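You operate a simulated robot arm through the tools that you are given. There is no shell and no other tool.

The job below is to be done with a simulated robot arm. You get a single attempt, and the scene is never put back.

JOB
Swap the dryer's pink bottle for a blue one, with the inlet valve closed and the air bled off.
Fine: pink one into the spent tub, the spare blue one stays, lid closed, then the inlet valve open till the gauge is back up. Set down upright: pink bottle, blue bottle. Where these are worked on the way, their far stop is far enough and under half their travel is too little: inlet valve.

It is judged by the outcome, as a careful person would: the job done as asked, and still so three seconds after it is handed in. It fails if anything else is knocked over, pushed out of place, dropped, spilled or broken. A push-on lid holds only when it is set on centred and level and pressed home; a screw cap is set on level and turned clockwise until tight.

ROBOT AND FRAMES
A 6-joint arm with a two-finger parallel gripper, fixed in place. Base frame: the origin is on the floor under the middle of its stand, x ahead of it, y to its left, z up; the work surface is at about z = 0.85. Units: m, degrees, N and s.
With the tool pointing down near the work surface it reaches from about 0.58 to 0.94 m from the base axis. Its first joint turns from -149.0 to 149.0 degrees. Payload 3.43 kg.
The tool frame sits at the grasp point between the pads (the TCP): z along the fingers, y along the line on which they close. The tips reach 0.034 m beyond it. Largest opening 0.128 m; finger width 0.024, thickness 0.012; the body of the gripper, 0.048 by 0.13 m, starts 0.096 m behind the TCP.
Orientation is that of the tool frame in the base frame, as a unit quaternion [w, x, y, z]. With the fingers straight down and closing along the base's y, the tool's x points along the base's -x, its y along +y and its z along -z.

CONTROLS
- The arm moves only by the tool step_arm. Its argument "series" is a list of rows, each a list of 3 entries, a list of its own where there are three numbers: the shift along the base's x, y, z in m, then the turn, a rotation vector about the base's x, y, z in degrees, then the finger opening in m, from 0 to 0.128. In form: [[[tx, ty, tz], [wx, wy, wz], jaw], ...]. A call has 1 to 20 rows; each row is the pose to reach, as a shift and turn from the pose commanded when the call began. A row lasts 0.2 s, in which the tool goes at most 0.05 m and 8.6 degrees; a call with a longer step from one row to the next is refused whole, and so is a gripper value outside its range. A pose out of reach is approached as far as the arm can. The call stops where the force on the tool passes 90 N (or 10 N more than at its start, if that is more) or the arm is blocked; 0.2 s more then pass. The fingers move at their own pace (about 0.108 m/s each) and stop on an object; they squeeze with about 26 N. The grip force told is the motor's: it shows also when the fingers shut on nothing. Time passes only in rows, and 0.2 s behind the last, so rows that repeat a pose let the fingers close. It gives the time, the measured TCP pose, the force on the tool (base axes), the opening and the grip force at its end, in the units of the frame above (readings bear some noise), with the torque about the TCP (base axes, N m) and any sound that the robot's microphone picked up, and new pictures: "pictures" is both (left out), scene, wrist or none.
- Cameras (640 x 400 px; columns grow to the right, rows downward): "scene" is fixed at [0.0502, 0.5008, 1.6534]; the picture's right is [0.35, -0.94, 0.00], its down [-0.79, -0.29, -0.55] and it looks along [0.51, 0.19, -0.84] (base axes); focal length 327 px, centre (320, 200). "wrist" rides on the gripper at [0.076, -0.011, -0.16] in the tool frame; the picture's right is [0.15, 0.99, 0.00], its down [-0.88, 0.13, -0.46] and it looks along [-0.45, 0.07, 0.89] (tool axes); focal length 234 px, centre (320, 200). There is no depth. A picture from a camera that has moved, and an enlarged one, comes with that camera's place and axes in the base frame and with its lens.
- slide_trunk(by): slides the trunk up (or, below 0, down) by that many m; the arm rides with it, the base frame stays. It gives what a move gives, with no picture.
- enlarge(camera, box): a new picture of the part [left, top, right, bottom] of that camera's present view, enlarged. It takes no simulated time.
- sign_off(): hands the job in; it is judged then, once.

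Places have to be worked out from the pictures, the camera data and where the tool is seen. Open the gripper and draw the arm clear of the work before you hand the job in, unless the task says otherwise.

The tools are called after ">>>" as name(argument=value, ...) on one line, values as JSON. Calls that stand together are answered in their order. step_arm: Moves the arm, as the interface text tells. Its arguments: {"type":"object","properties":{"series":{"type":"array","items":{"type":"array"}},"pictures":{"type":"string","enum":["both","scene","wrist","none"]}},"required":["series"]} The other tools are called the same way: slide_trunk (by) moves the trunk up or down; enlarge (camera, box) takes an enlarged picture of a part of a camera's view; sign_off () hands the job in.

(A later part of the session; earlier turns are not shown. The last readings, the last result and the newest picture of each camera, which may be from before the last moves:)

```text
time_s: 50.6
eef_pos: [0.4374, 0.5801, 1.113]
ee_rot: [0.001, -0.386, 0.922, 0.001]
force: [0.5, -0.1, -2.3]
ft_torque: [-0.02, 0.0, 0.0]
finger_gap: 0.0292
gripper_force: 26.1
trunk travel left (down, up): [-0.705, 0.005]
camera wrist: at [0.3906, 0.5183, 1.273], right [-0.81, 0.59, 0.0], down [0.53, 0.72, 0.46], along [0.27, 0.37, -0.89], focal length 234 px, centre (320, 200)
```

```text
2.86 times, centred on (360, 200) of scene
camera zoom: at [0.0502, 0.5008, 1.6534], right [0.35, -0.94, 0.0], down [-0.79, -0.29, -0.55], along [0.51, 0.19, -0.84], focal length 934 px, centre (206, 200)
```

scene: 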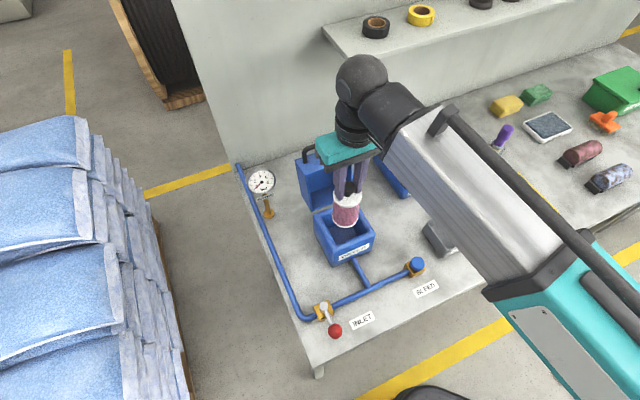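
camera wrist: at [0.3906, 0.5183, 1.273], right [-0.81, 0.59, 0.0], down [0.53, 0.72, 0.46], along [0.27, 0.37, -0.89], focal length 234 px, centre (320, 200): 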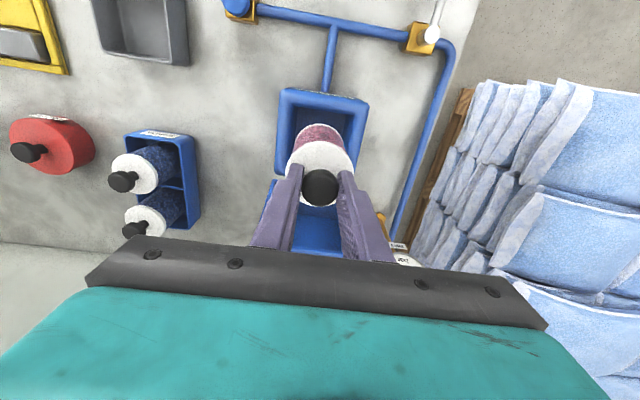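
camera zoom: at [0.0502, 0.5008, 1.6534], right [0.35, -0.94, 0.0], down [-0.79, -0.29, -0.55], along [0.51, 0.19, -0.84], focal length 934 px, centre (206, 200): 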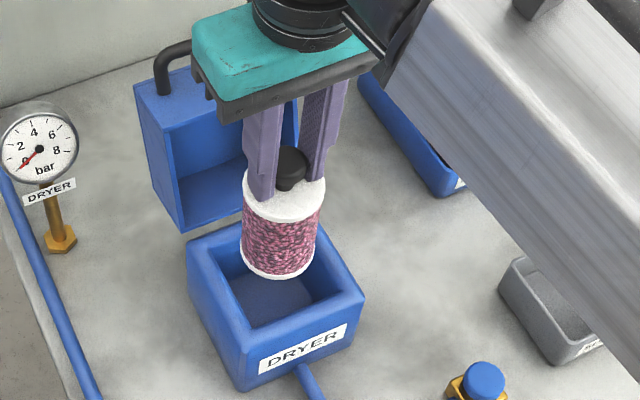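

The pink bottle is out and hanging upright; its base is about 0.147 m below the TCP. I'll carry it sideways to a spot just left of the spent tub, where I can measure the tub accurately.

>>> step_arm(series=[[[0.0, -0.02, 0.005], [0, 0, 0], 0.01], [[0.001, -0.05, 0.005], [0, 0, 0], 0.01], [[0.003, -0.08, 0.005], [0, 0, 0], 0.01], [[0.005, -0.11, 0.005], [0, 0, 0], 0.01], [[0.007, -0.14, 0.005], [0, 0, 0], 0.01], [[0.008, -0.16, 0.005], [0, 0, 0], 0.01], [[0.008, -0.17, 0.005], [0, 0, 0], 0.01], [[0.008, -0.17, 0.005], [0, 0, 0], 0.01], [[0.008, -0.17, 0.005], [0, 0, 0], 0.01]])

>>> enlarge(camera="wrist", box=[120, 40, 320, 200])

>>> enlarge(camera="scene", box=[350, 180, 500, 300])

```text
time_s: 52.6
eef_pos: [0.4471, 0.4107, 1.1146]
ee_rot: [0.0, -0.386, 0.922, 0.0]
force: [-0.7, 0.8, -2.0]
ft_torque: [0.01, -0.03, 0.01]
finger_gap: 0.029
gripper_force: 25.7
trunk travel left (down, up): [-0.705, 0.005]
camera wrist: at [0.4007, 0.3487, 1.2765], right [-0.81, 0.59, 0.0], down [0.53, 0.72, 0.46], along [0.27, 0.37, -0.89], focal length 234 px, centre (320, 200)
```

scene: 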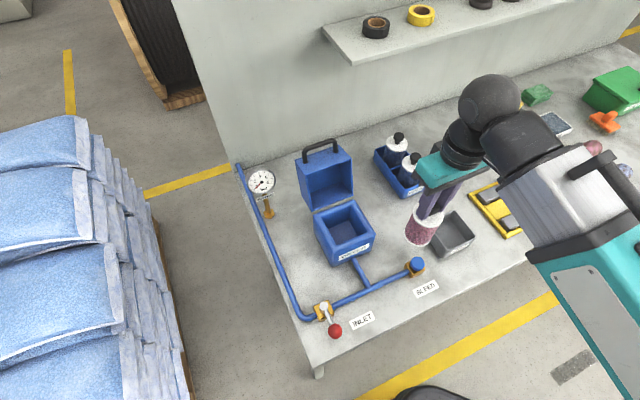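
wrist: 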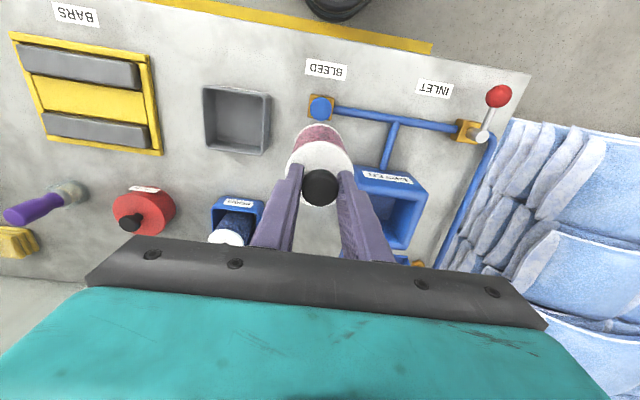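

```text
2.50 times, centred on (220, 120) of wrist
camera zoom: at [0.4007, 0.3487, 1.2765], right [-0.81, 0.59, 0.0], down [0.53, 0.72, 0.46], along [0.27, 0.37, -0.89], focal length 585 px, centre (570, 400)
```

zoom: 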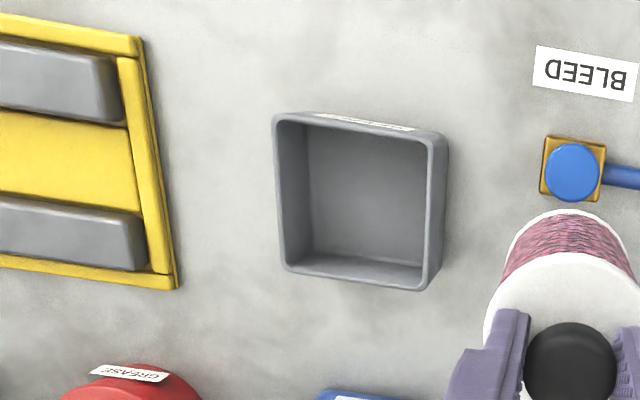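

```text
3.33 times, centred on (425, 240) of scene
camera zoom: at [0.0502, 0.5008, 1.6534], right [0.35, -0.94, 0.0], down [-0.79, -0.29, -0.55], along [0.51, 0.19, -0.84], focal length 1089 px, centre (-30, 67)
```

zoom: 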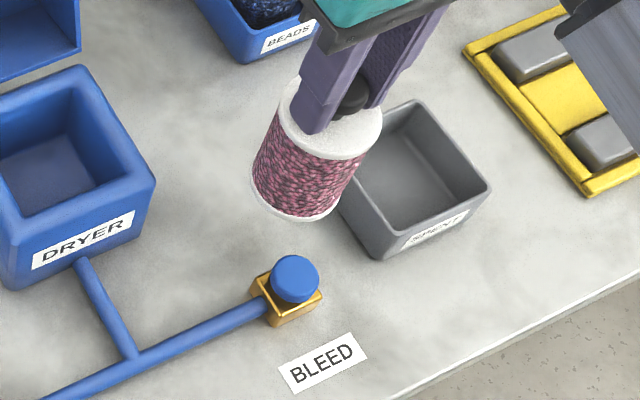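

The tub rim measures about 9.5 cm square at z≈0.902, centred near (0.540, 0.319), and the bottle hangs centred under the TCP. I'll move over the tub and lower partway.

>>> step_arm(series=[[[0.02, -0.02, 0.0], [0, 0, 0], 0.01], [[0.045, -0.045, 0.0], [0, 0, 0], 0.01], [[0.07, -0.07, 0.0], [0, 0, 0], 0.01], [[0.086, -0.086, 0.0], [0, 0, 0], 0.01], [[0.094, -0.091, 0.0], [0, 0, 0], 0.01], [[0.094, -0.091, 0.0], [0, 0, 0], 0.01], [[0.094, -0.091, -0.02], [0, 0, 0], 0.01], [[0.094, -0.091, -0.04], [0, 0, 0], 0.01], [[0.094, -0.091, -0.05], [0, 0, 0], 0.01], [[0.094, -0.091, -0.05], [0, 0, 0], 0.01]])

>>> enlarge(camera="wrist", box=[240, 80, 400, 200])

>>> enlarge(camera="scene", box=[390, 180, 510, 280])

```text
time_s: 54.8
eef_pos: [0.5418, 0.3184, 1.0659]
ee_rot: [-0.001, -0.387, 0.922, 0.001]
force: [-0.3, -0.2, -1.6]
ft_torque: [0.0, 0.0, 0.01]
finger_gap: 0.0291
gripper_force: 26.3
trunk travel left (down, up): [-0.705, 0.005]
camera wrist: at [0.4959, 0.2567, 1.2266], right [-0.81, 0.59, 0.0], down [0.53, 0.72, 0.46], along [0.27, 0.37, -0.89], focal length 234 px, centre (320, 200)
```

scene: 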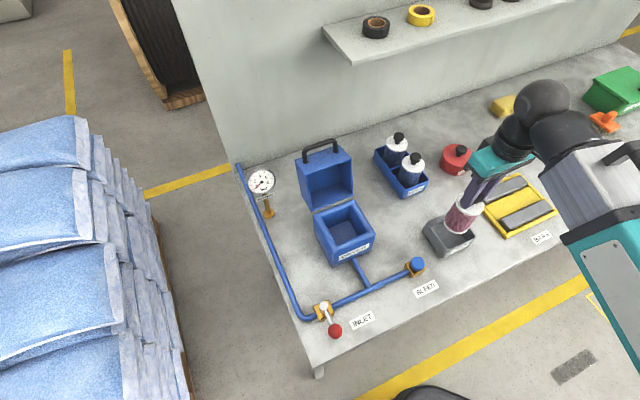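
wrist: 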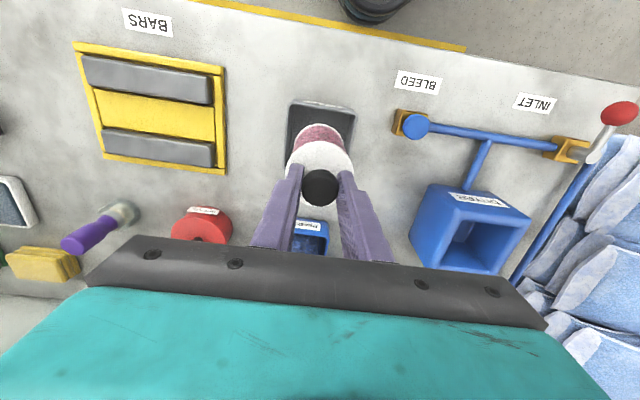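

```text
3.33 times, centred on (320, 140) of wrist
camera zoom: at [0.4959, 0.2567, 1.2266], right [-0.81, 0.59, 0.0], down [0.53, 0.72, 0.46], along [0.27, 0.37, -0.89], focal length 781 px, centre (320, 400)
```

zoom: 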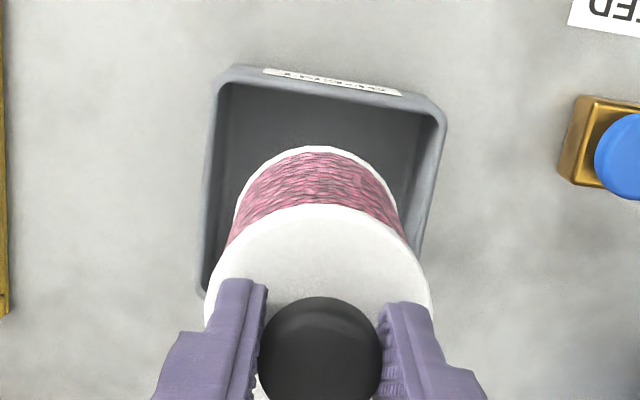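

```text
4.00 times, centred on (450, 230) of scene
camera zoom: at [0.0502, 0.5008, 1.6534], right [0.35, -0.94, 0.0], down [-0.79, -0.29, -0.55], along [0.51, 0.19, -0.84], focal length 1307 px, centre (-200, 80)
```

zoom: 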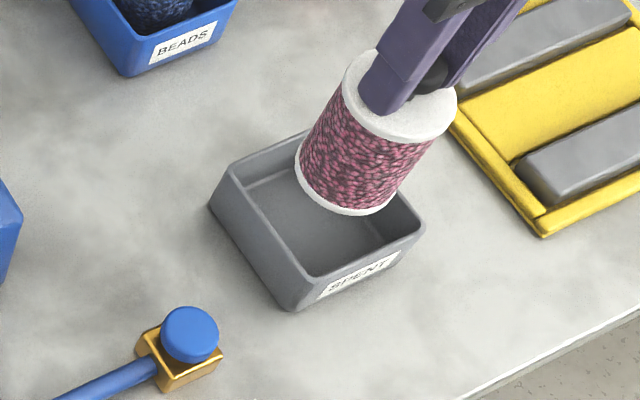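

The bottle is centred over the tub opening in both views. I'll lower it slowly toward the tub floor.

>>> step_arm(series=[[[0, 0, -0.015], [0, 0, 0], 0.01], [[0, 0, -0.03], [0, 0, 0], 0.01], [[0, 0, -0.042], [0, 0, 0], 0.01], [[0, 0, -0.05], [0, 0, 0], 0.01], [[0, 0, -0.055], [0, 0, 0], 0.01], [[0, 0, -0.058], [0, 0, 0], 0.01], [[0, 0, -0.058], [0, 0, 0], 0.01]])

>>> enlarge(camera="scene", box=[390, 180, 510, 280])

```text
time_s: 56.4
eef_pos: [0.5425, 0.3209, 1.0074]
ee_rot: [0.0, -0.385, 0.923, 0.001]
force: [-0.1, 1.2, -2.5]
ft_torque: [0.01, 0.0, 0.0]
finger_gap: 0.029
gripper_force: 26.0
trunk travel left (down, up): [-0.705, 0.005]
camera wrist: at [0.4965, 0.2585, 1.1689], right [-0.81, 0.59, 0.0], down [0.53, 0.72, 0.46], along [0.27, 0.37, -0.89], focal length 234 px, centre (320, 200)
```

scene: 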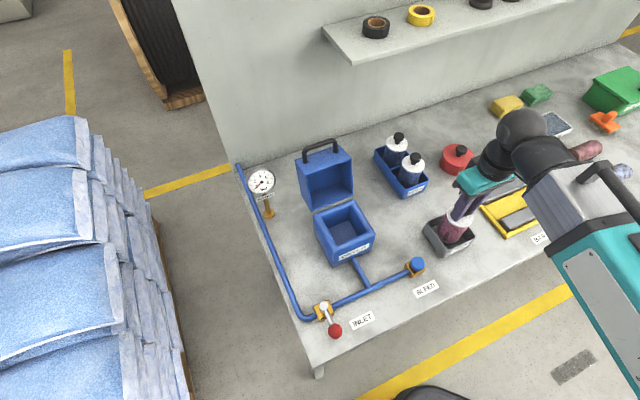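
wrist: 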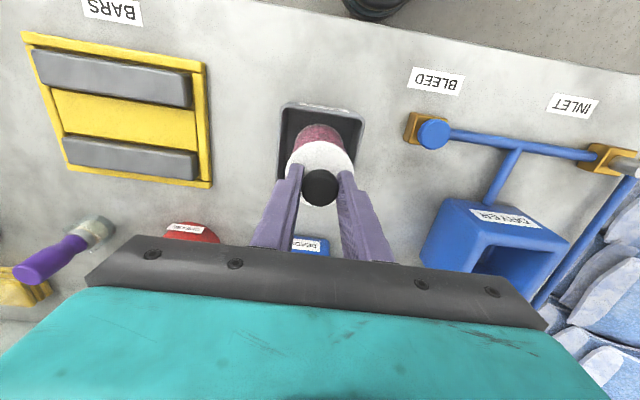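

```text
4.00 times, centred on (450, 230) of scene
camera zoom: at [0.0502, 0.5008, 1.6534], right [0.35, -0.94, 0.0], down [-0.79, -0.29, -0.55], along [0.51, 0.19, -0.84], focal length 1307 px, centre (-200, 80)
```

zoom: 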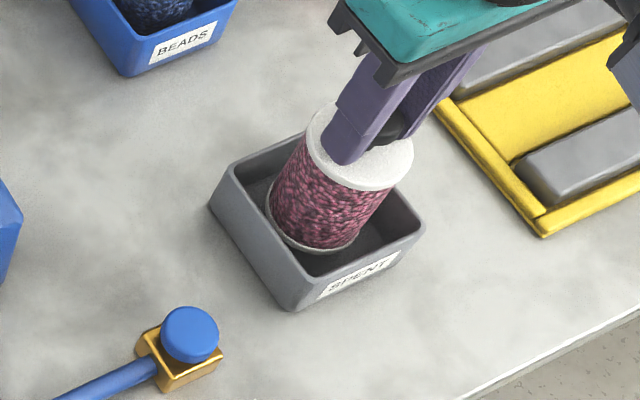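

The bottle is inside the tub and just above the floor (the force still shows only its weight). I'll go down in tiny steps until contact.

>>> step_arm(series=[[[0, 0, -0.002], [0, 0, 0], 0.01], [[0, 0, -0.004], [0, 0, 0], 0.01], [[0, 0, -0.006], [0, 0, 0], 0.01], [[0, 0, -0.006], [0, 0, 0], 0.01]], pictures="none")

```text
time_s: 57.4
eef_pos: [0.5423, 0.319, 1.0028]
ee_rot: [0.0, -0.387, 0.922, 0.001]
force: [-0.3, 0.3, -2.6]
ft_torque: [0.02, 0.0, 0.02]
finger_gap: 0.0289
gripper_force: 25.3
trunk travel left (down, up): [-0.705, 0.005]
```

Still no contact, so I'll continue down a few more millimetres.

>>> step_arm(series=[[[0, 0, -0.002], [0, 0, 0], 0.01], [[0, 0, -0.004], [0, 0, 0], 0.01], [[0, 0, -0.004], [0, 0, 0], 0.01]], pictures="none")

```text
time_s: 58.2
eef_pos: [0.5413, 0.3194, 0.9983]
ee_rot: [0.0, -0.386, 0.922, 0.001]
force: [-0.6, -0.5, -3.0]
ft_torque: [0.0, 0.03, -0.01]
finger_gap: 0.029
gripper_force: 26.2
trunk travel left (down, up): [-0.705, 0.005]
```

>>> step_arm(series=[[[0, 0, -0.0015], [0, 0, 0], 0.01], [[0, 0, -0.003], [0, 0, 0], 0.01], [[0, 0, -0.0045], [0, 0, 0], 0.01], [[0, 0, -0.0045], [0, 0, 0], 0.01]], pictures="scene")

>>> enlarge(camera="scene", box=[410, 190, 490, 270])

```text
time_s: 59.2
eef_pos: [0.5406, 0.3186, 0.9931]
ee_rot: [0.0, -0.386, 0.923, 0.001]
force: [0.0, -0.8, -2.5]
ft_torque: [0.02, 0.0, 0.02]
finger_gap: 0.029
gripper_force: 25.8
trunk travel left (down, up): [-0.705, 0.005]
```

scene: 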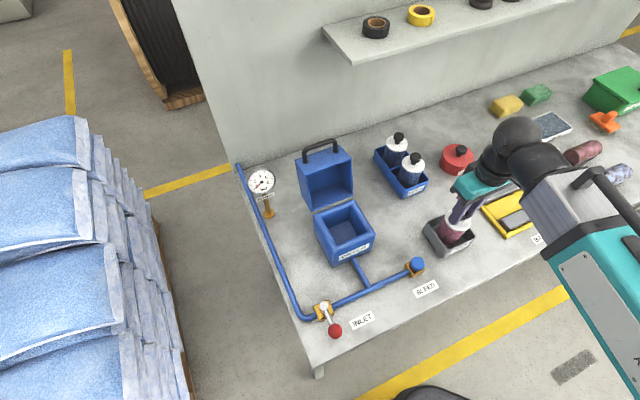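

```text
5.00 times, centred on (450, 230) of scene
camera zoom: at [0.0502, 0.5008, 1.6534], right [0.35, -0.94, 0.0], down [-0.79, -0.29, -0.55], along [0.51, 0.19, -0.84], focal length 1634 px, centre (-330, 50)
```

zoom: 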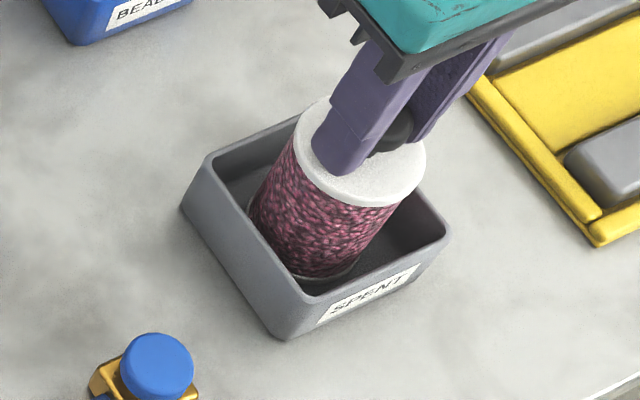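

There is still no contact, so the tub floor is lower than the dryer's. I'll continue in small steps.

>>> step_arm(series=[[[0, 0, -0.0015], [0, 0, 0], 0.01], [[0, 0, -0.003], [0, 0, 0], 0.01], [[0, 0, -0.0045], [0, 0, 0], 0.01], [[0, 0, -0.0045], [0, 0, 0], 0.01]], pictures="none")

```text
time_s: 60.2
eef_pos: [0.5395, 0.3199, 0.9888]
ee_rot: [0.0, -0.385, 0.923, 0.001]
force: [-0.1, -0.1, -1.6]
ft_torque: [0.0, 0.01, 0.0]
finger_gap: 0.0288
gripper_force: 26.0
trunk travel left (down, up): [-0.705, 0.005]
```

>>> step_arm(series=[[[0, 0, -0.0012], [0, 0, 0], 0.01], [[0, 0, -0.0024], [0, 0, 0], 0.01], [[0, 0, -0.0036], [0, 0, 0], 0.01], [[0, 0, -0.0036], [0, 0, 0], 0.01]], pictures="none")

```text
time_s: 61.2
eef_pos: [0.542, 0.3179, 0.9871]
ee_rot: [0.002, -0.385, 0.923, 0.0]
force: [1.9, -0.6, 14.5]
ft_torque: [0.08, 0.01, -0.01]
finger_gap: 0.0288
gripper_force: 25.8
trunk travel left (down, up): [-0.705, 0.005]
```

Contact is made (about 15 N up), so the bottle stands on the tub floor. I'll ease off, open the fingers and rise straight up.

>>> step_arm(series=[[[0, 0, 0.0015], [0, 0, 0], 0.01], [[0, 0, 0.0015], [0, 0, 0], 0.04], [[0, 0, 0.0015], [0, 0, 0], 0.06], [[0, 0, 0.0015], [0, 0, 0], 0.06], [[0, 0, 0.02], [0, 0, 0], 0.06], [[0, 0, 0.045], [0, 0, 0], 0.06], [[0, 0, 0.08], [0, 0, 0], 0.06], [[0, 0, 0.115], [0, 0, 0], 0.06], [[0, 0, 0.115], [0, 0, 0], 0.06]])

>>> enlarge(camera="scene", box=[400, 180, 500, 280])

>>> enlarge(camera="wrist", box=[240, 80, 400, 200])

```text
time_s: 63.2
eef_pos: [0.5401, 0.3194, 1.0989]
ee_rot: [0.0, -0.386, 0.922, 0.001]
force: [-0.8, -0.5, -0.2]
ft_torque: [0.03, 0.0, -0.01]
finger_gap: 0.06
gripper_force: 0.1
trunk travel left (down, up): [-0.705, 0.005]
camera wrist: at [0.494, 0.2576, 1.2607], right [-0.81, 0.59, 0.0], down [0.53, 0.72, 0.46], along [0.27, 0.37, -0.89], focal length 234 px, centre (320, 200)
```

scene: 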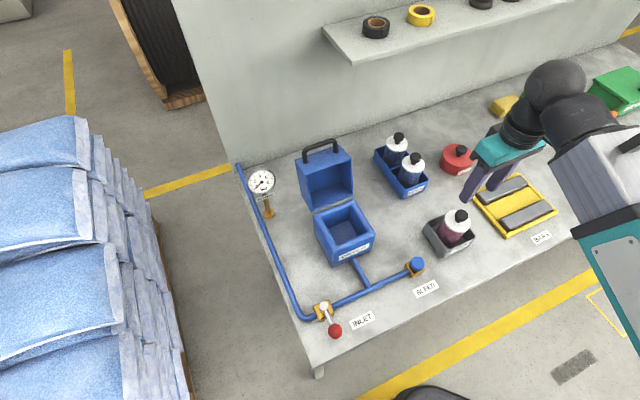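
wrist: 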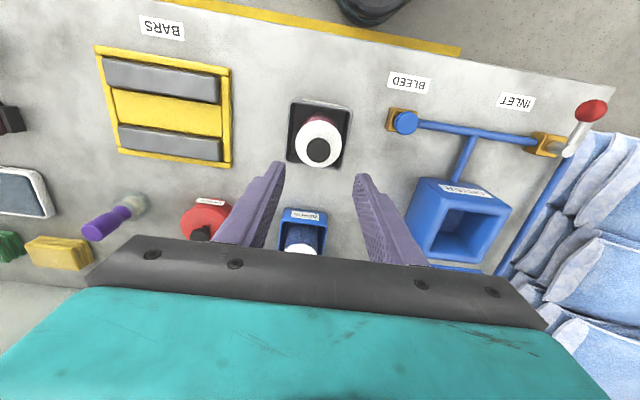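

```text
4.00 times, centred on (450, 230) of scene
camera zoom: at [0.0502, 0.5008, 1.6534], right [0.35, -0.94, 0.0], down [-0.79, -0.29, -0.55], along [0.51, 0.19, -0.84], focal length 1307 px, centre (-200, 80)
```

zoom: 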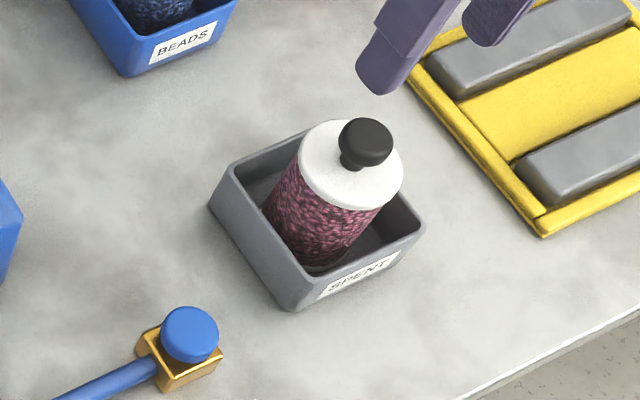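

```text
3.33 times, centred on (320, 140) of wrist
camera zoom: at [0.494, 0.2576, 1.2607], right [-0.81, 0.59, 0.0], down [0.53, 0.72, 0.46], along [0.27, 0.37, -0.89], focal length 781 px, centre (320, 400)
```

zoom: 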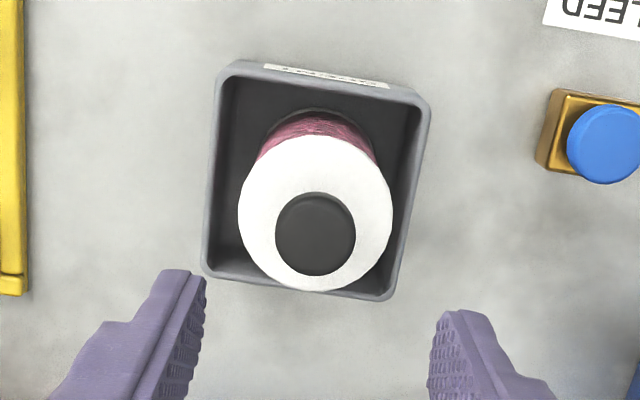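

The pink bottle stands upright in the spent tub. I'll move to the nearer blue bottle in the tray, around (0.678, 0.459).

>>> step_arm(series=[[[0.03, 0.03, 0.011], [0, 0, 0], 0.06], [[0.06, 0.06, 0.011], [0, 0, 0], 0.06], [[0.09, 0.09, 0.011], [0, 0, 0], 0.06], [[0.12, 0.12, 0.011], [0, 0, 0], 0.06], [[0.136, 0.138, 0.011], [0, 0, 0], 0.06], [[0.136, 0.138, 0.011], [0, 0, 0], 0.06], [[0.136, 0.138, 0.011], [0, 0, 0], 0.06]])

>>> enlarge(camera="wrist", box=[240, 80, 400, 200])

>>> enlarge(camera="scene", box=[340, 110, 460, 210])

```text
time_s: 64.8
eef_pos: [0.6755, 0.4594, 1.1107]
ee_rot: [0.0, -0.386, 0.923, 0.0]
force: [0.2, 0.0, 0.4]
ft_torque: [0.02, 0.06, 0.03]
finger_gap: 0.0601
gripper_force: 0.1
trunk travel left (down, up): [-0.705, 0.005]
camera wrist: at [0.6294, 0.3969, 1.2713], right [-0.81, 0.59, 0.0], down [0.53, 0.72, 0.46], along [0.27, 0.37, -0.89], focal length 234 px, centre (320, 200)
```

scene: 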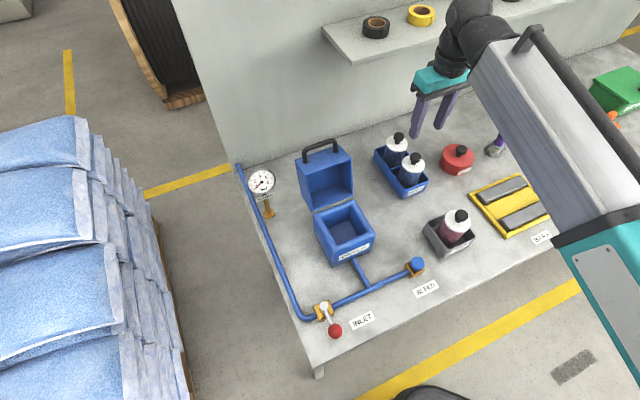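
wrist: 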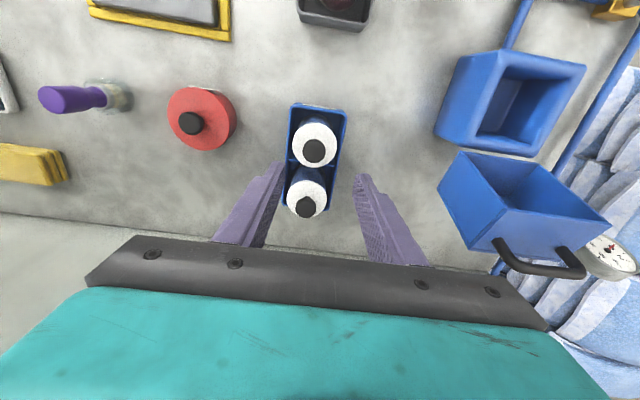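

```text
3.33 times, centred on (320, 140) of wrist
camera zoom: at [0.6294, 0.3969, 1.2713], right [-0.81, 0.59, 0.0], down [0.53, 0.72, 0.46], along [0.27, 0.37, -0.89], focal length 781 px, centre (320, 400)
```

zoom: 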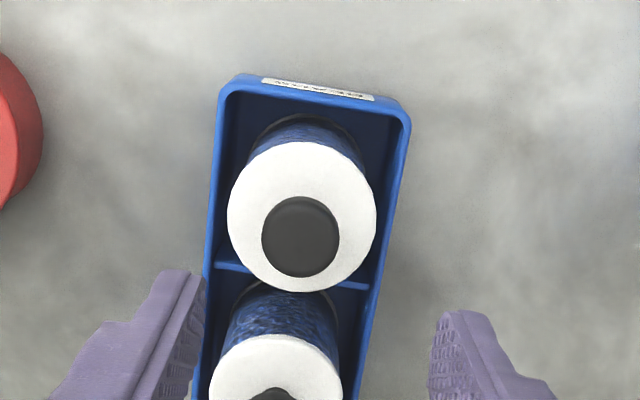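

```text
4.00 times, centred on (400, 160) of scene
camera zoom: at [0.0502, 0.5008, 1.6534], right [0.35, -0.94, 0.0], down [-0.79, -0.29, -0.55], along [0.51, 0.19, -0.84], focal length 1307 px, centre (0, 360)
```

zoom: 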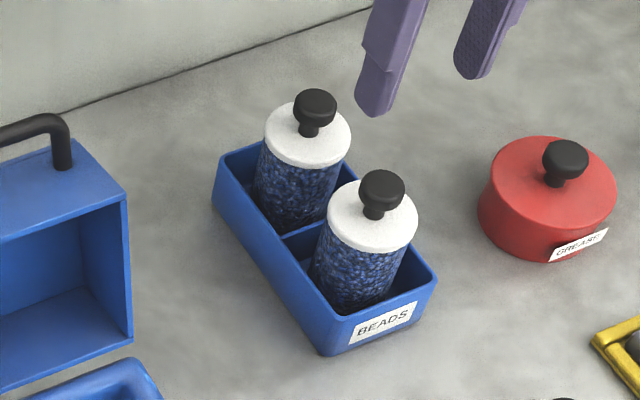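

The blue bottle's knob re-measures at (0.682, 0.456), top z≈0.976. I'll shift slightly and descend to straddle it.

>>> step_arm(series=[[[0.0065, -0.003, -0.02], [0, 0, 0], 0.06], [[0.0065, -0.003, -0.05], [0, 0, 0], 0.06], [[0.0065, -0.003, -0.08], [0, 0, 0], 0.06], [[0.0065, -0.003, -0.105], [0, 0, 0], 0.06], [[0.0065, -0.003, -0.117], [0, 0, 0], 0.06], [[0.0065, -0.003, -0.121], [0, 0, 0], 0.06], [[0.0065, -0.003, -0.121], [0, 0, 0], 0.06]])

>>> enlarge(camera="wrist", box=[240, 120, 400, 240])

>>> enlarge(camera="scene", box=[340, 110, 460, 210])

```text
time_s: 66.4
eef_pos: [0.6815, 0.4543, 0.9908]
ee_rot: [-0.001, -0.386, 0.922, 0.001]
force: [-0.1, 0.0, -0.5]
ft_torque: [-0.02, -0.01, -0.05]
finger_gap: 0.0602
gripper_force: 0.1
trunk travel left (down, up): [-0.705, 0.005]
camera wrist: at [0.6364, 0.3925, 1.1516], right [-0.81, 0.59, 0.0], down [0.53, 0.72, 0.46], along [0.27, 0.37, -0.89], focal length 234 px, centre (320, 200)
```

scene: 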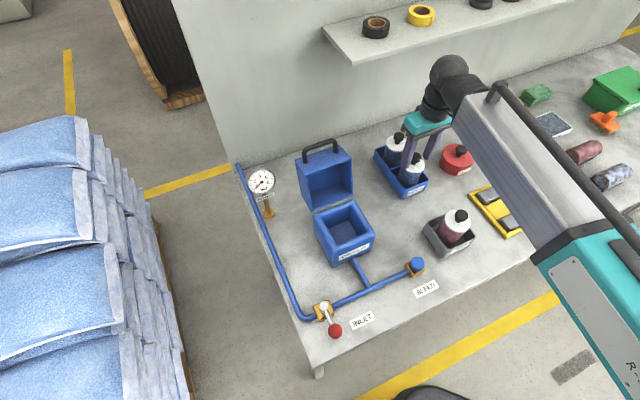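
wrist: 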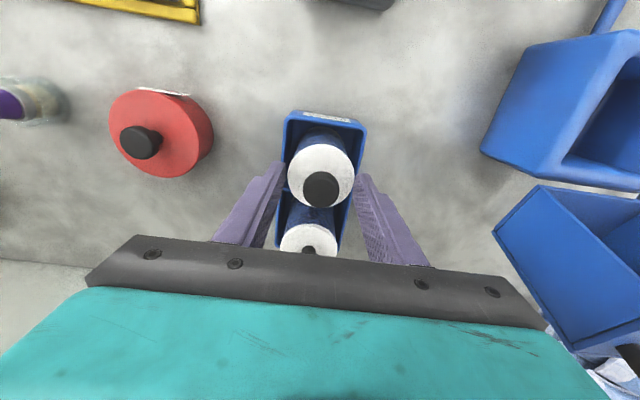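

```text
3.33 times, centred on (320, 180) of wrist
camera zoom: at [0.6364, 0.3925, 1.1516], right [-0.81, 0.59, 0.0], down [0.53, 0.72, 0.46], along [0.27, 0.37, -0.89], focal length 781 px, centre (320, 267)
```

zoom: 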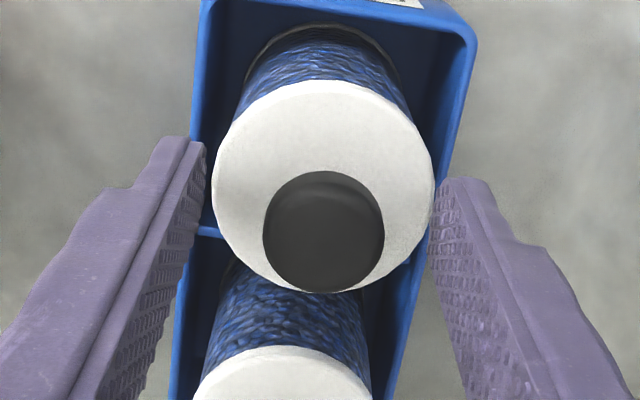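

```text
4.00 times, centred on (400, 160) of scene
camera zoom: at [0.0502, 0.5008, 1.6534], right [0.35, -0.94, 0.0], down [-0.79, -0.29, -0.55], along [0.51, 0.19, -0.84], focal length 1307 px, centre (0, 360)
```

zoom: 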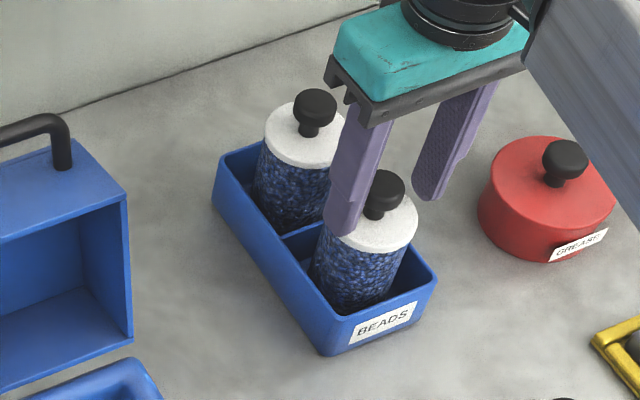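

The fingers straddle the knob evenly. I'll close, then lift gently and watch the force.

>>> step_arm(series=[[[0, 0, 0], [0, 0, 0], 0.03], [[0, 0, 0], [0, 0, 0], 0.01], [[0, 0, 0], [0, 0, 0], 0.01], [[0, 0, 0], [0, 0, 0], 0.01], [[0, 0, 0.008], [0, 0, 0], 0.01], [[0, 0, 0.018], [0, 0, 0], 0.01], [[0, 0, 0.018], [0, 0, 0], 0.01]])

>>> enlarge(camera="scene", box=[340, 110, 460, 210])

```text
time_s: 68.0
eef_pos: [0.6825, 0.4565, 1.0081]
ee_rot: [0.0, -0.386, 0.923, 0.0]
force: [0.0, -0.3, -2.1]
ft_torque: [0.0, -0.02, 0.01]
finger_gap: 0.0288
gripper_force: 25.9
trunk travel left (down, up): [-0.705, 0.005]
camera wrist: at [0.6364, 0.3939, 1.1685], right [-0.81, 0.59, 0.0], down [0.53, 0.72, 0.46], along [0.27, 0.37, -0.89], focal length 234 px, centre (320, 200)
```

scene: 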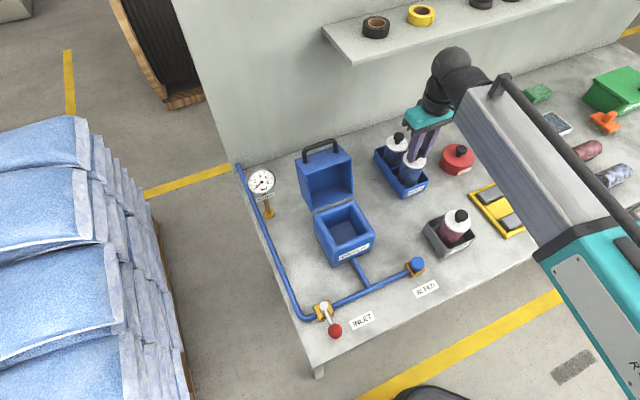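
wrist: 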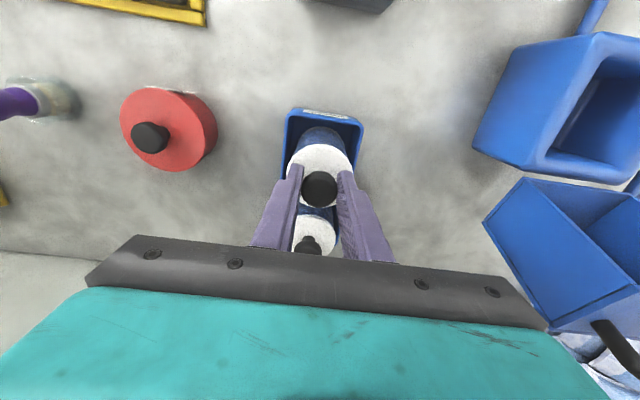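

```text
4.00 times, centred on (400, 160) of scene
camera zoom: at [0.0502, 0.5008, 1.6534], right [0.35, -0.94, 0.0], down [-0.79, -0.29, -0.55], along [0.51, 0.19, -0.84], focal length 1307 px, centre (0, 360)
```

zoom: 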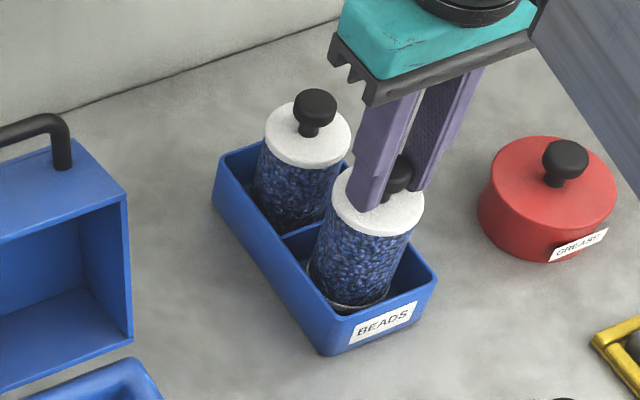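

The blue bottle is lifting freely at about 2 N. I'll raise it clear of everything, then route it toward the front and across to the dryer, avoiding the open lid.

>>> step_arm(series=[[[0, 0, 0.02], [0, 0, 0], 0.01], [[0, 0, 0.045], [0, 0, 0], 0.01], [[0, 0, 0.075], [0, 0, 0], 0.01], [[0, 0, 0.1], [0, 0, 0], 0.01], [[0, 0, 0.112], [0, 0, 0], 0.01], [[-0.015, -0.015, 0.112], [0, 0, 0], 0.01], [[-0.04, -0.04, 0.112], [0, 0, 0], 0.01], [[-0.065, -0.065, 0.112], [0, 0, 0], 0.01], [[-0.08, -0.07, 0.112], [0, 0, 0], 0.01], [[-0.1, -0.052, 0.112], [0, 0, 0], 0.01], [[-0.125, -0.027, 0.112], [0, 0, 0], 0.01], [[-0.15, -0.002, 0.112], [0, 0, 0], 0.01], [[-0.175, 0.023, 0.112], [0, 0, 0], 0.01], [[-0.2, 0.048, 0.112], [0, 0, 0], 0.01], [[-0.225, 0.075, 0.112], [0, 0, 0], 0.01], [[-0.243, 0.1, 0.112], [0, 0, 0], 0.01], [[-0.2465, 0.117, 0.112], [0, 0, 0], 0.01], [[-0.2465, 0.123, 0.112], [0, 0, 0], 0.01], [[-0.2465, 0.123, 0.112], [0, 0, 0], 0.01], [[-0.2465, 0.123, 0.112], [0, 0, 0], 0.01]])

>>> enlarge(camera="wrist", box=[230, 60, 410, 200])

>>> enlarge(camera="scene", box=[290, 130, 430, 270])

```text
time_s: 72.2
eef_pos: [0.4383, 0.5771, 1.1193]
ee_rot: [0.0, -0.386, 0.922, -0.001]
force: [0.3, 0.0, -2.3]
ft_torque: [-0.04, 0.02, 0.01]
finger_gap: 0.0292
gripper_force: 26.2
trunk travel left (down, up): [-0.705, 0.005]
camera wrist: at [0.3908, 0.5159, 1.2811], right [-0.81, 0.59, 0.0], down [0.53, 0.72, 0.46], along [0.27, 0.37, -0.89], focal length 234 px, centre (320, 200)
```

scene: 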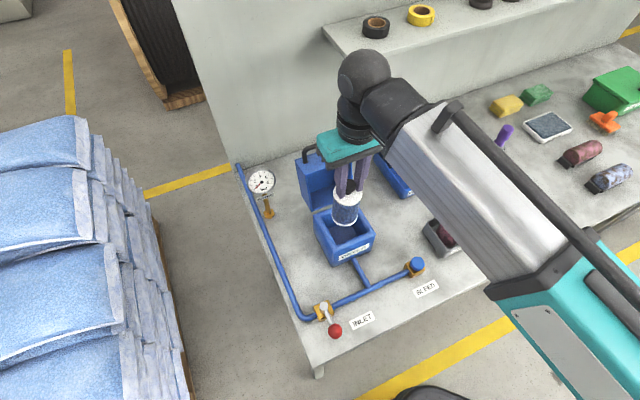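
wrist: 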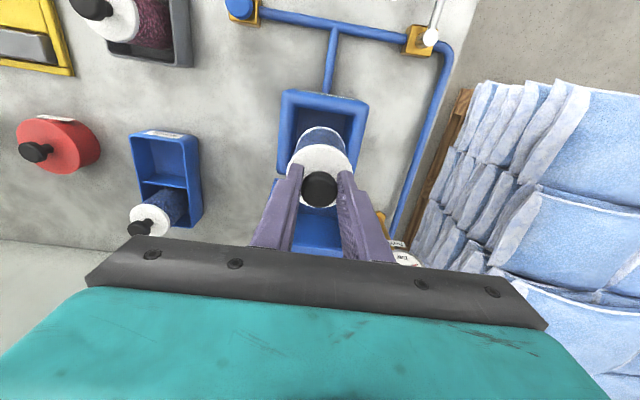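

```text
2.86 times, centred on (320, 130) of wrist
camera zoom: at [0.3908, 0.5159, 1.2811], right [-0.81, 0.59, 0.0], down [0.53, 0.72, 0.46], along [0.27, 0.37, -0.89], focal length 669 px, centre (320, 400)
```

zoom: 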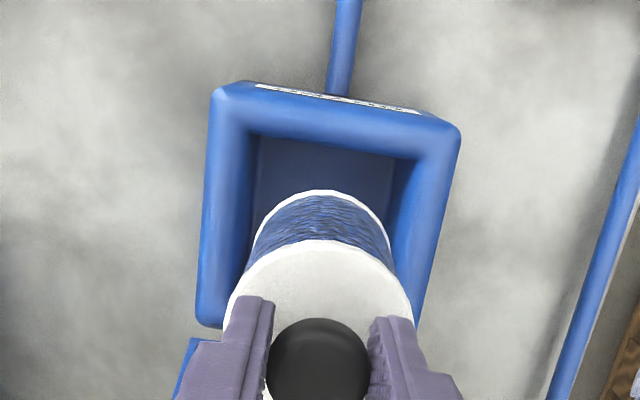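

```text
2.86 times, centred on (360, 200) of scene
camera zoom: at [0.0502, 0.5008, 1.6534], right [0.35, -0.94, 0.0], down [-0.79, -0.29, -0.55], along [0.51, 0.19, -0.84], focal length 934 px, centre (206, 200)
```

zoom: 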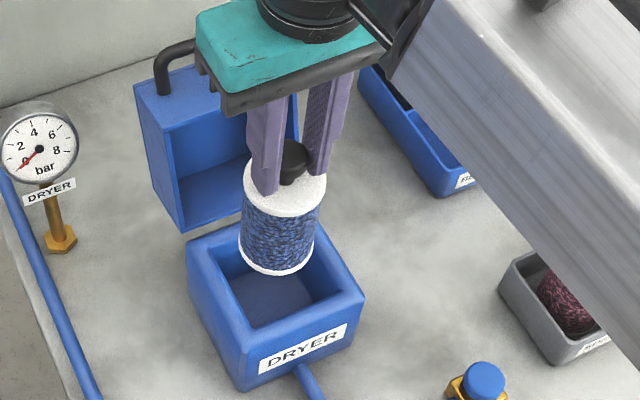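

The bottle hangs over the chamber, whose centre I measure at about (0.4387, 0.580). I'll correct by about 2.5 mm and lower it into the opening partway.

>>> step_arm(series=[[[0.0002, 0.0025, 0.0], [0, 0, 0], 0.01], [[0.0002, 0.0025, -0.02], [0, 0, 0], 0.01], [[0.0002, 0.0025, -0.04], [0, 0, 0], 0.01], [[0.0002, 0.0025, -0.055], [0, 0, 0], 0.01], [[0.0002, 0.0025, -0.065], [0, 0, 0], 0.01], [[0.0002, 0.0025, -0.065], [0, 0, 0], 0.01]])

>>> enlarge(camera="wrist", box=[230, 60, 410, 200])

>>> enlarge(camera="scene", box=[290, 150, 410, 270])

```text
time_s: 73.6
eef_pos: [0.4383, 0.5782, 1.0544]
ee_rot: [0.0, -0.385, 0.923, 0.0]
force: [0.1, -0.2, -2.6]
ft_torque: [0.01, 0.0, 0.02]
finger_gap: 0.0292
gripper_force: 26.2
trunk travel left (down, up): [-0.705, 0.005]
camera wrist: at [0.3916, 0.5174, 1.2143], right [-0.81, 0.59, 0.0], down [0.53, 0.72, 0.46], along [0.27, 0.37, -0.89], focal length 234 px, centre (320, 200)
```

scene: 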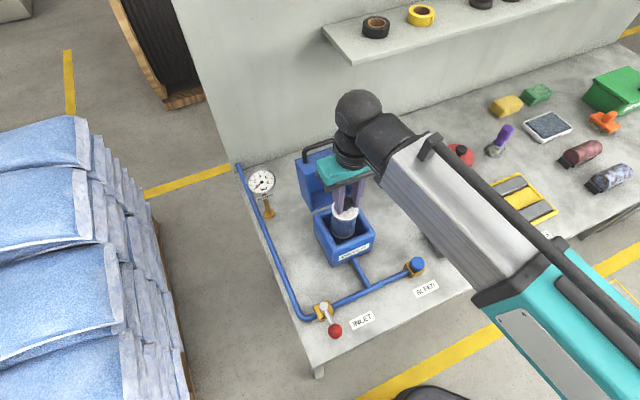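
wrist: 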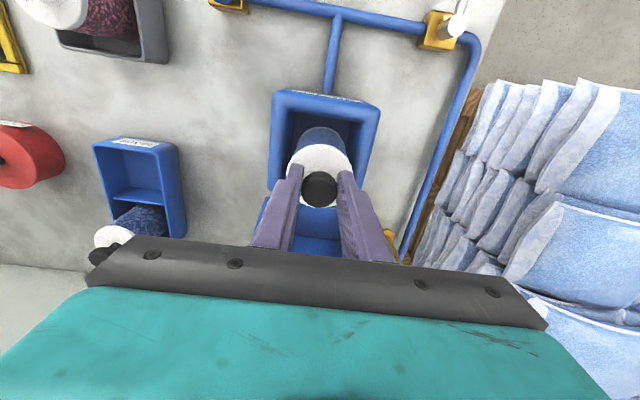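

```text
2.86 times, centred on (320, 130) of wrist
camera zoom: at [0.3916, 0.5174, 1.2143], right [-0.81, 0.59, 0.0], down [0.53, 0.72, 0.46], along [0.27, 0.37, -0.89], focal length 669 px, centre (320, 400)
```

zoom: 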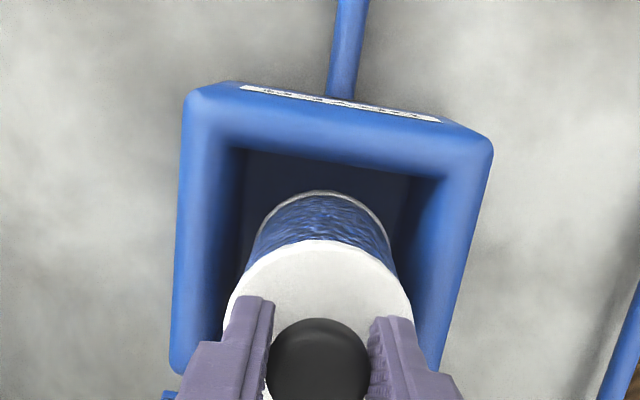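

```text
3.33 times, centred on (350, 210) of scene
camera zoom: at [0.0502, 0.5008, 1.6534], right [0.35, -0.94, 0.0], down [-0.79, -0.29, -0.55], along [0.51, 0.19, -0.84], focal length 1089 px, centre (220, 167)
```

zoom: 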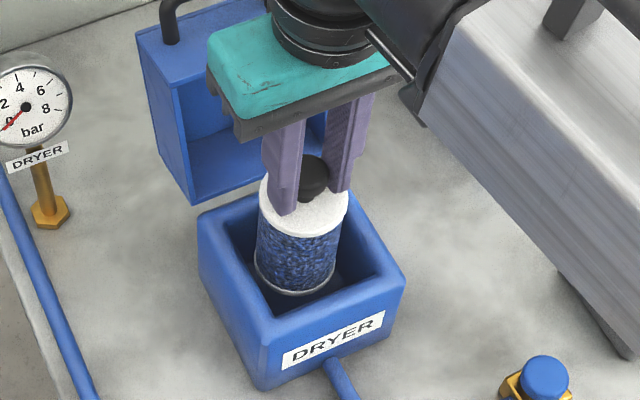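

The bottle is entering the chamber centrally with no contact. I'll continue down to near the floor.

>>> step_arm(series=[[[0.0002, 0.001, -0.012], [0, 0, 0], 0.01], [[0.0002, 0.001, -0.024], [0, 0, 0], 0.01], [[0.0002, 0.001, -0.034], [0, 0, 0], 0.01], [[0.0002, 0.001, -0.041], [0, 0, 0], 0.01], [[0.0002, 0.001, -0.044], [0, 0, 0], 0.01], [[0.0002, 0.001, -0.044], [0, 0, 0], 0.01]], pictures="scene")

>>> enlarge(camera="scene", box=[290, 150, 410, 270])

```text
time_s: 75.0
eef_pos: [0.4364, 0.5816, 1.0106]
ee_rot: [0.0, -0.386, 0.923, 0.0]
force: [-0.3, -0.4, -2.8]
ft_torque: [-0.01, -0.03, -0.01]
finger_gap: 0.029
gripper_force: 26.0
trunk travel left (down, up): [-0.705, 0.005]
```

scene: 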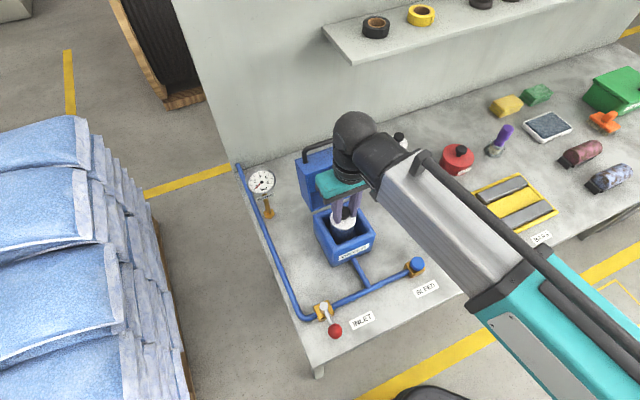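

```text
3.33 times, centred on (350, 210) of scene
camera zoom: at [0.0502, 0.5008, 1.6534], right [0.35, -0.94, 0.0], down [-0.79, -0.29, -0.55], along [0.51, 0.19, -0.84], focal length 1089 px, centre (220, 167)
```

zoom: 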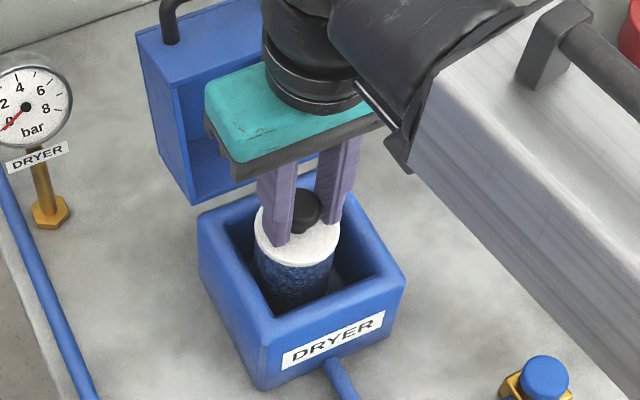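

I'll take it down in tiny steps now until the floor is felt.

>>> step_arm(series=[[[0, 0, -0.0015], [0, 0, 0], 0.01], [[0, 0, -0.003], [0, 0, 0], 0.01], [[0, 0, -0.0045], [0, 0, 0], 0.01], [[0, 0, -0.0045], [0, 0, 0], 0.01]], pictures="none")

```text
time_s: 76.0
eef_pos: [0.4381, 0.5808, 1.0072]
ee_rot: [0.0, -0.385, 0.923, -0.001]
force: [0.7, 0.1, -2.9]
ft_torque: [-0.04, 0.01, -0.02]
finger_gap: 0.0287
gripper_force: 26.0
trunk travel left (down, up): [-0.705, 0.005]
```

>>> step_arm(series=[[[0, 0, -0.0012], [0, 0, 0], 0.01], [[0, 0, -0.0024], [0, 0, 0], 0.01], [[0, 0, -0.0036], [0, 0, 0], 0.01], [[0, 0, -0.0036], [0, 0, 0], 0.01]], pictures="none")

```text
time_s: 77.0
eef_pos: [0.4374, 0.5818, 1.0055]
ee_rot: [0.002, -0.386, 0.923, 0.001]
force: [-1.8, 3.3, 22.1]
ft_torque: [-0.08, 0.22, 0.0]
finger_gap: 0.0292
gripper_force: 26.3
trunk travel left (down, up): [-0.705, 0.005]
```

Contact is at TCP z≈1.0055, where I predicted the floor from the pink bottle. I'll unload the force, open and rise.

>>> step_arm(series=[[[0, 0, 0.002], [0, 0, 0], 0.01], [[0, 0, 0.002], [0, 0, 0], 0.04], [[0, 0, 0.002], [0, 0, 0], 0.06], [[0, 0, 0.002], [0, 0, 0], 0.06], [[0, 0, 0.02], [0, 0, 0], 0.06], [[0, 0, 0.045], [0, 0, 0], 0.06], [[0, 0, 0.08], [0, 0, 0], 0.06], [[0, 0, 0.115], [0, 0, 0], 0.06], [[0, 0, 0.13], [0, 0, 0], 0.06], [[0, 0, 0.13], [0, 0, 0], 0.06]])

>>> enlarge(camera="wrist", box=[240, 80, 400, 200])

>>> enlarge(camera="scene", box=[290, 150, 410, 270])

```text
time_s: 79.2
eef_pos: [0.4388, 0.581, 1.1341]
ee_rot: [0.0, -0.386, 0.922, 0.001]
force: [-0.1, -0.6, -0.7]
ft_torque: [-0.01, 0.01, 0.01]
finger_gap: 0.06
gripper_force: 0.1
trunk travel left (down, up): [-0.705, 0.005]
camera wrist: at [0.3918, 0.5187, 1.2966], right [-0.81, 0.59, 0.0], down [0.53, 0.72, 0.46], along [0.27, 0.37, -0.89], focal length 234 px, centre (320, 200)
```

scene: 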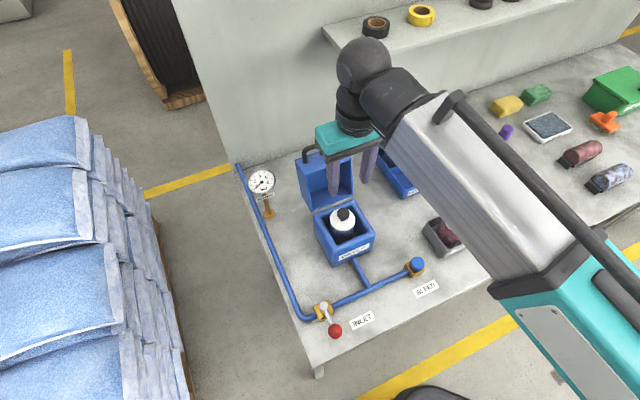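
wrist: 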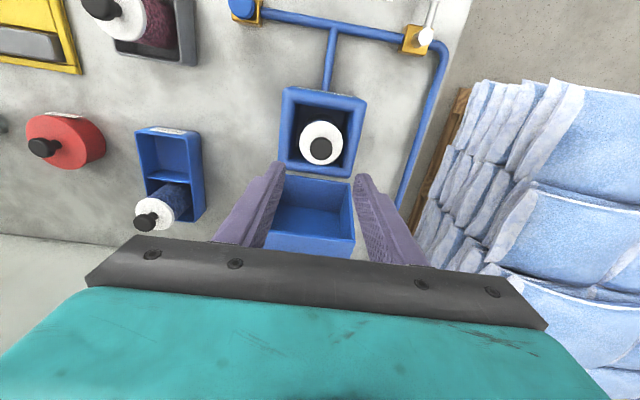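

```text
3.33 times, centred on (320, 140) of wrist
camera zoom: at [0.3918, 0.5187, 1.2966], right [-0.81, 0.59, 0.0], down [0.53, 0.72, 0.46], along [0.27, 0.37, -0.89], focal length 781 px, centre (320, 400)
```

zoom: 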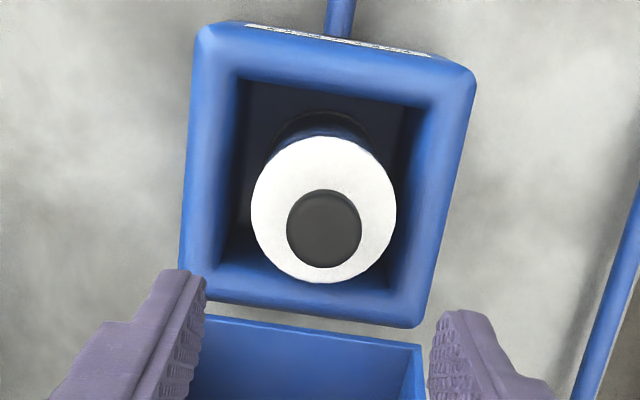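

```text
3.33 times, centred on (350, 210) of scene
camera zoom: at [0.0502, 0.5008, 1.6534], right [0.35, -0.94, 0.0], down [-0.79, -0.29, -0.55], along [0.51, 0.19, -0.84], focal length 1089 px, centre (220, 167)
```

zoom: 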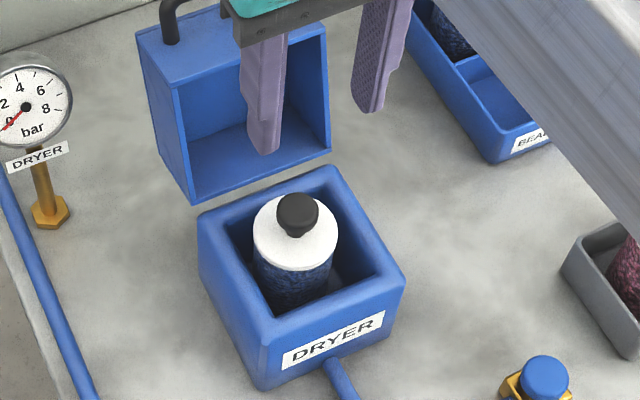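

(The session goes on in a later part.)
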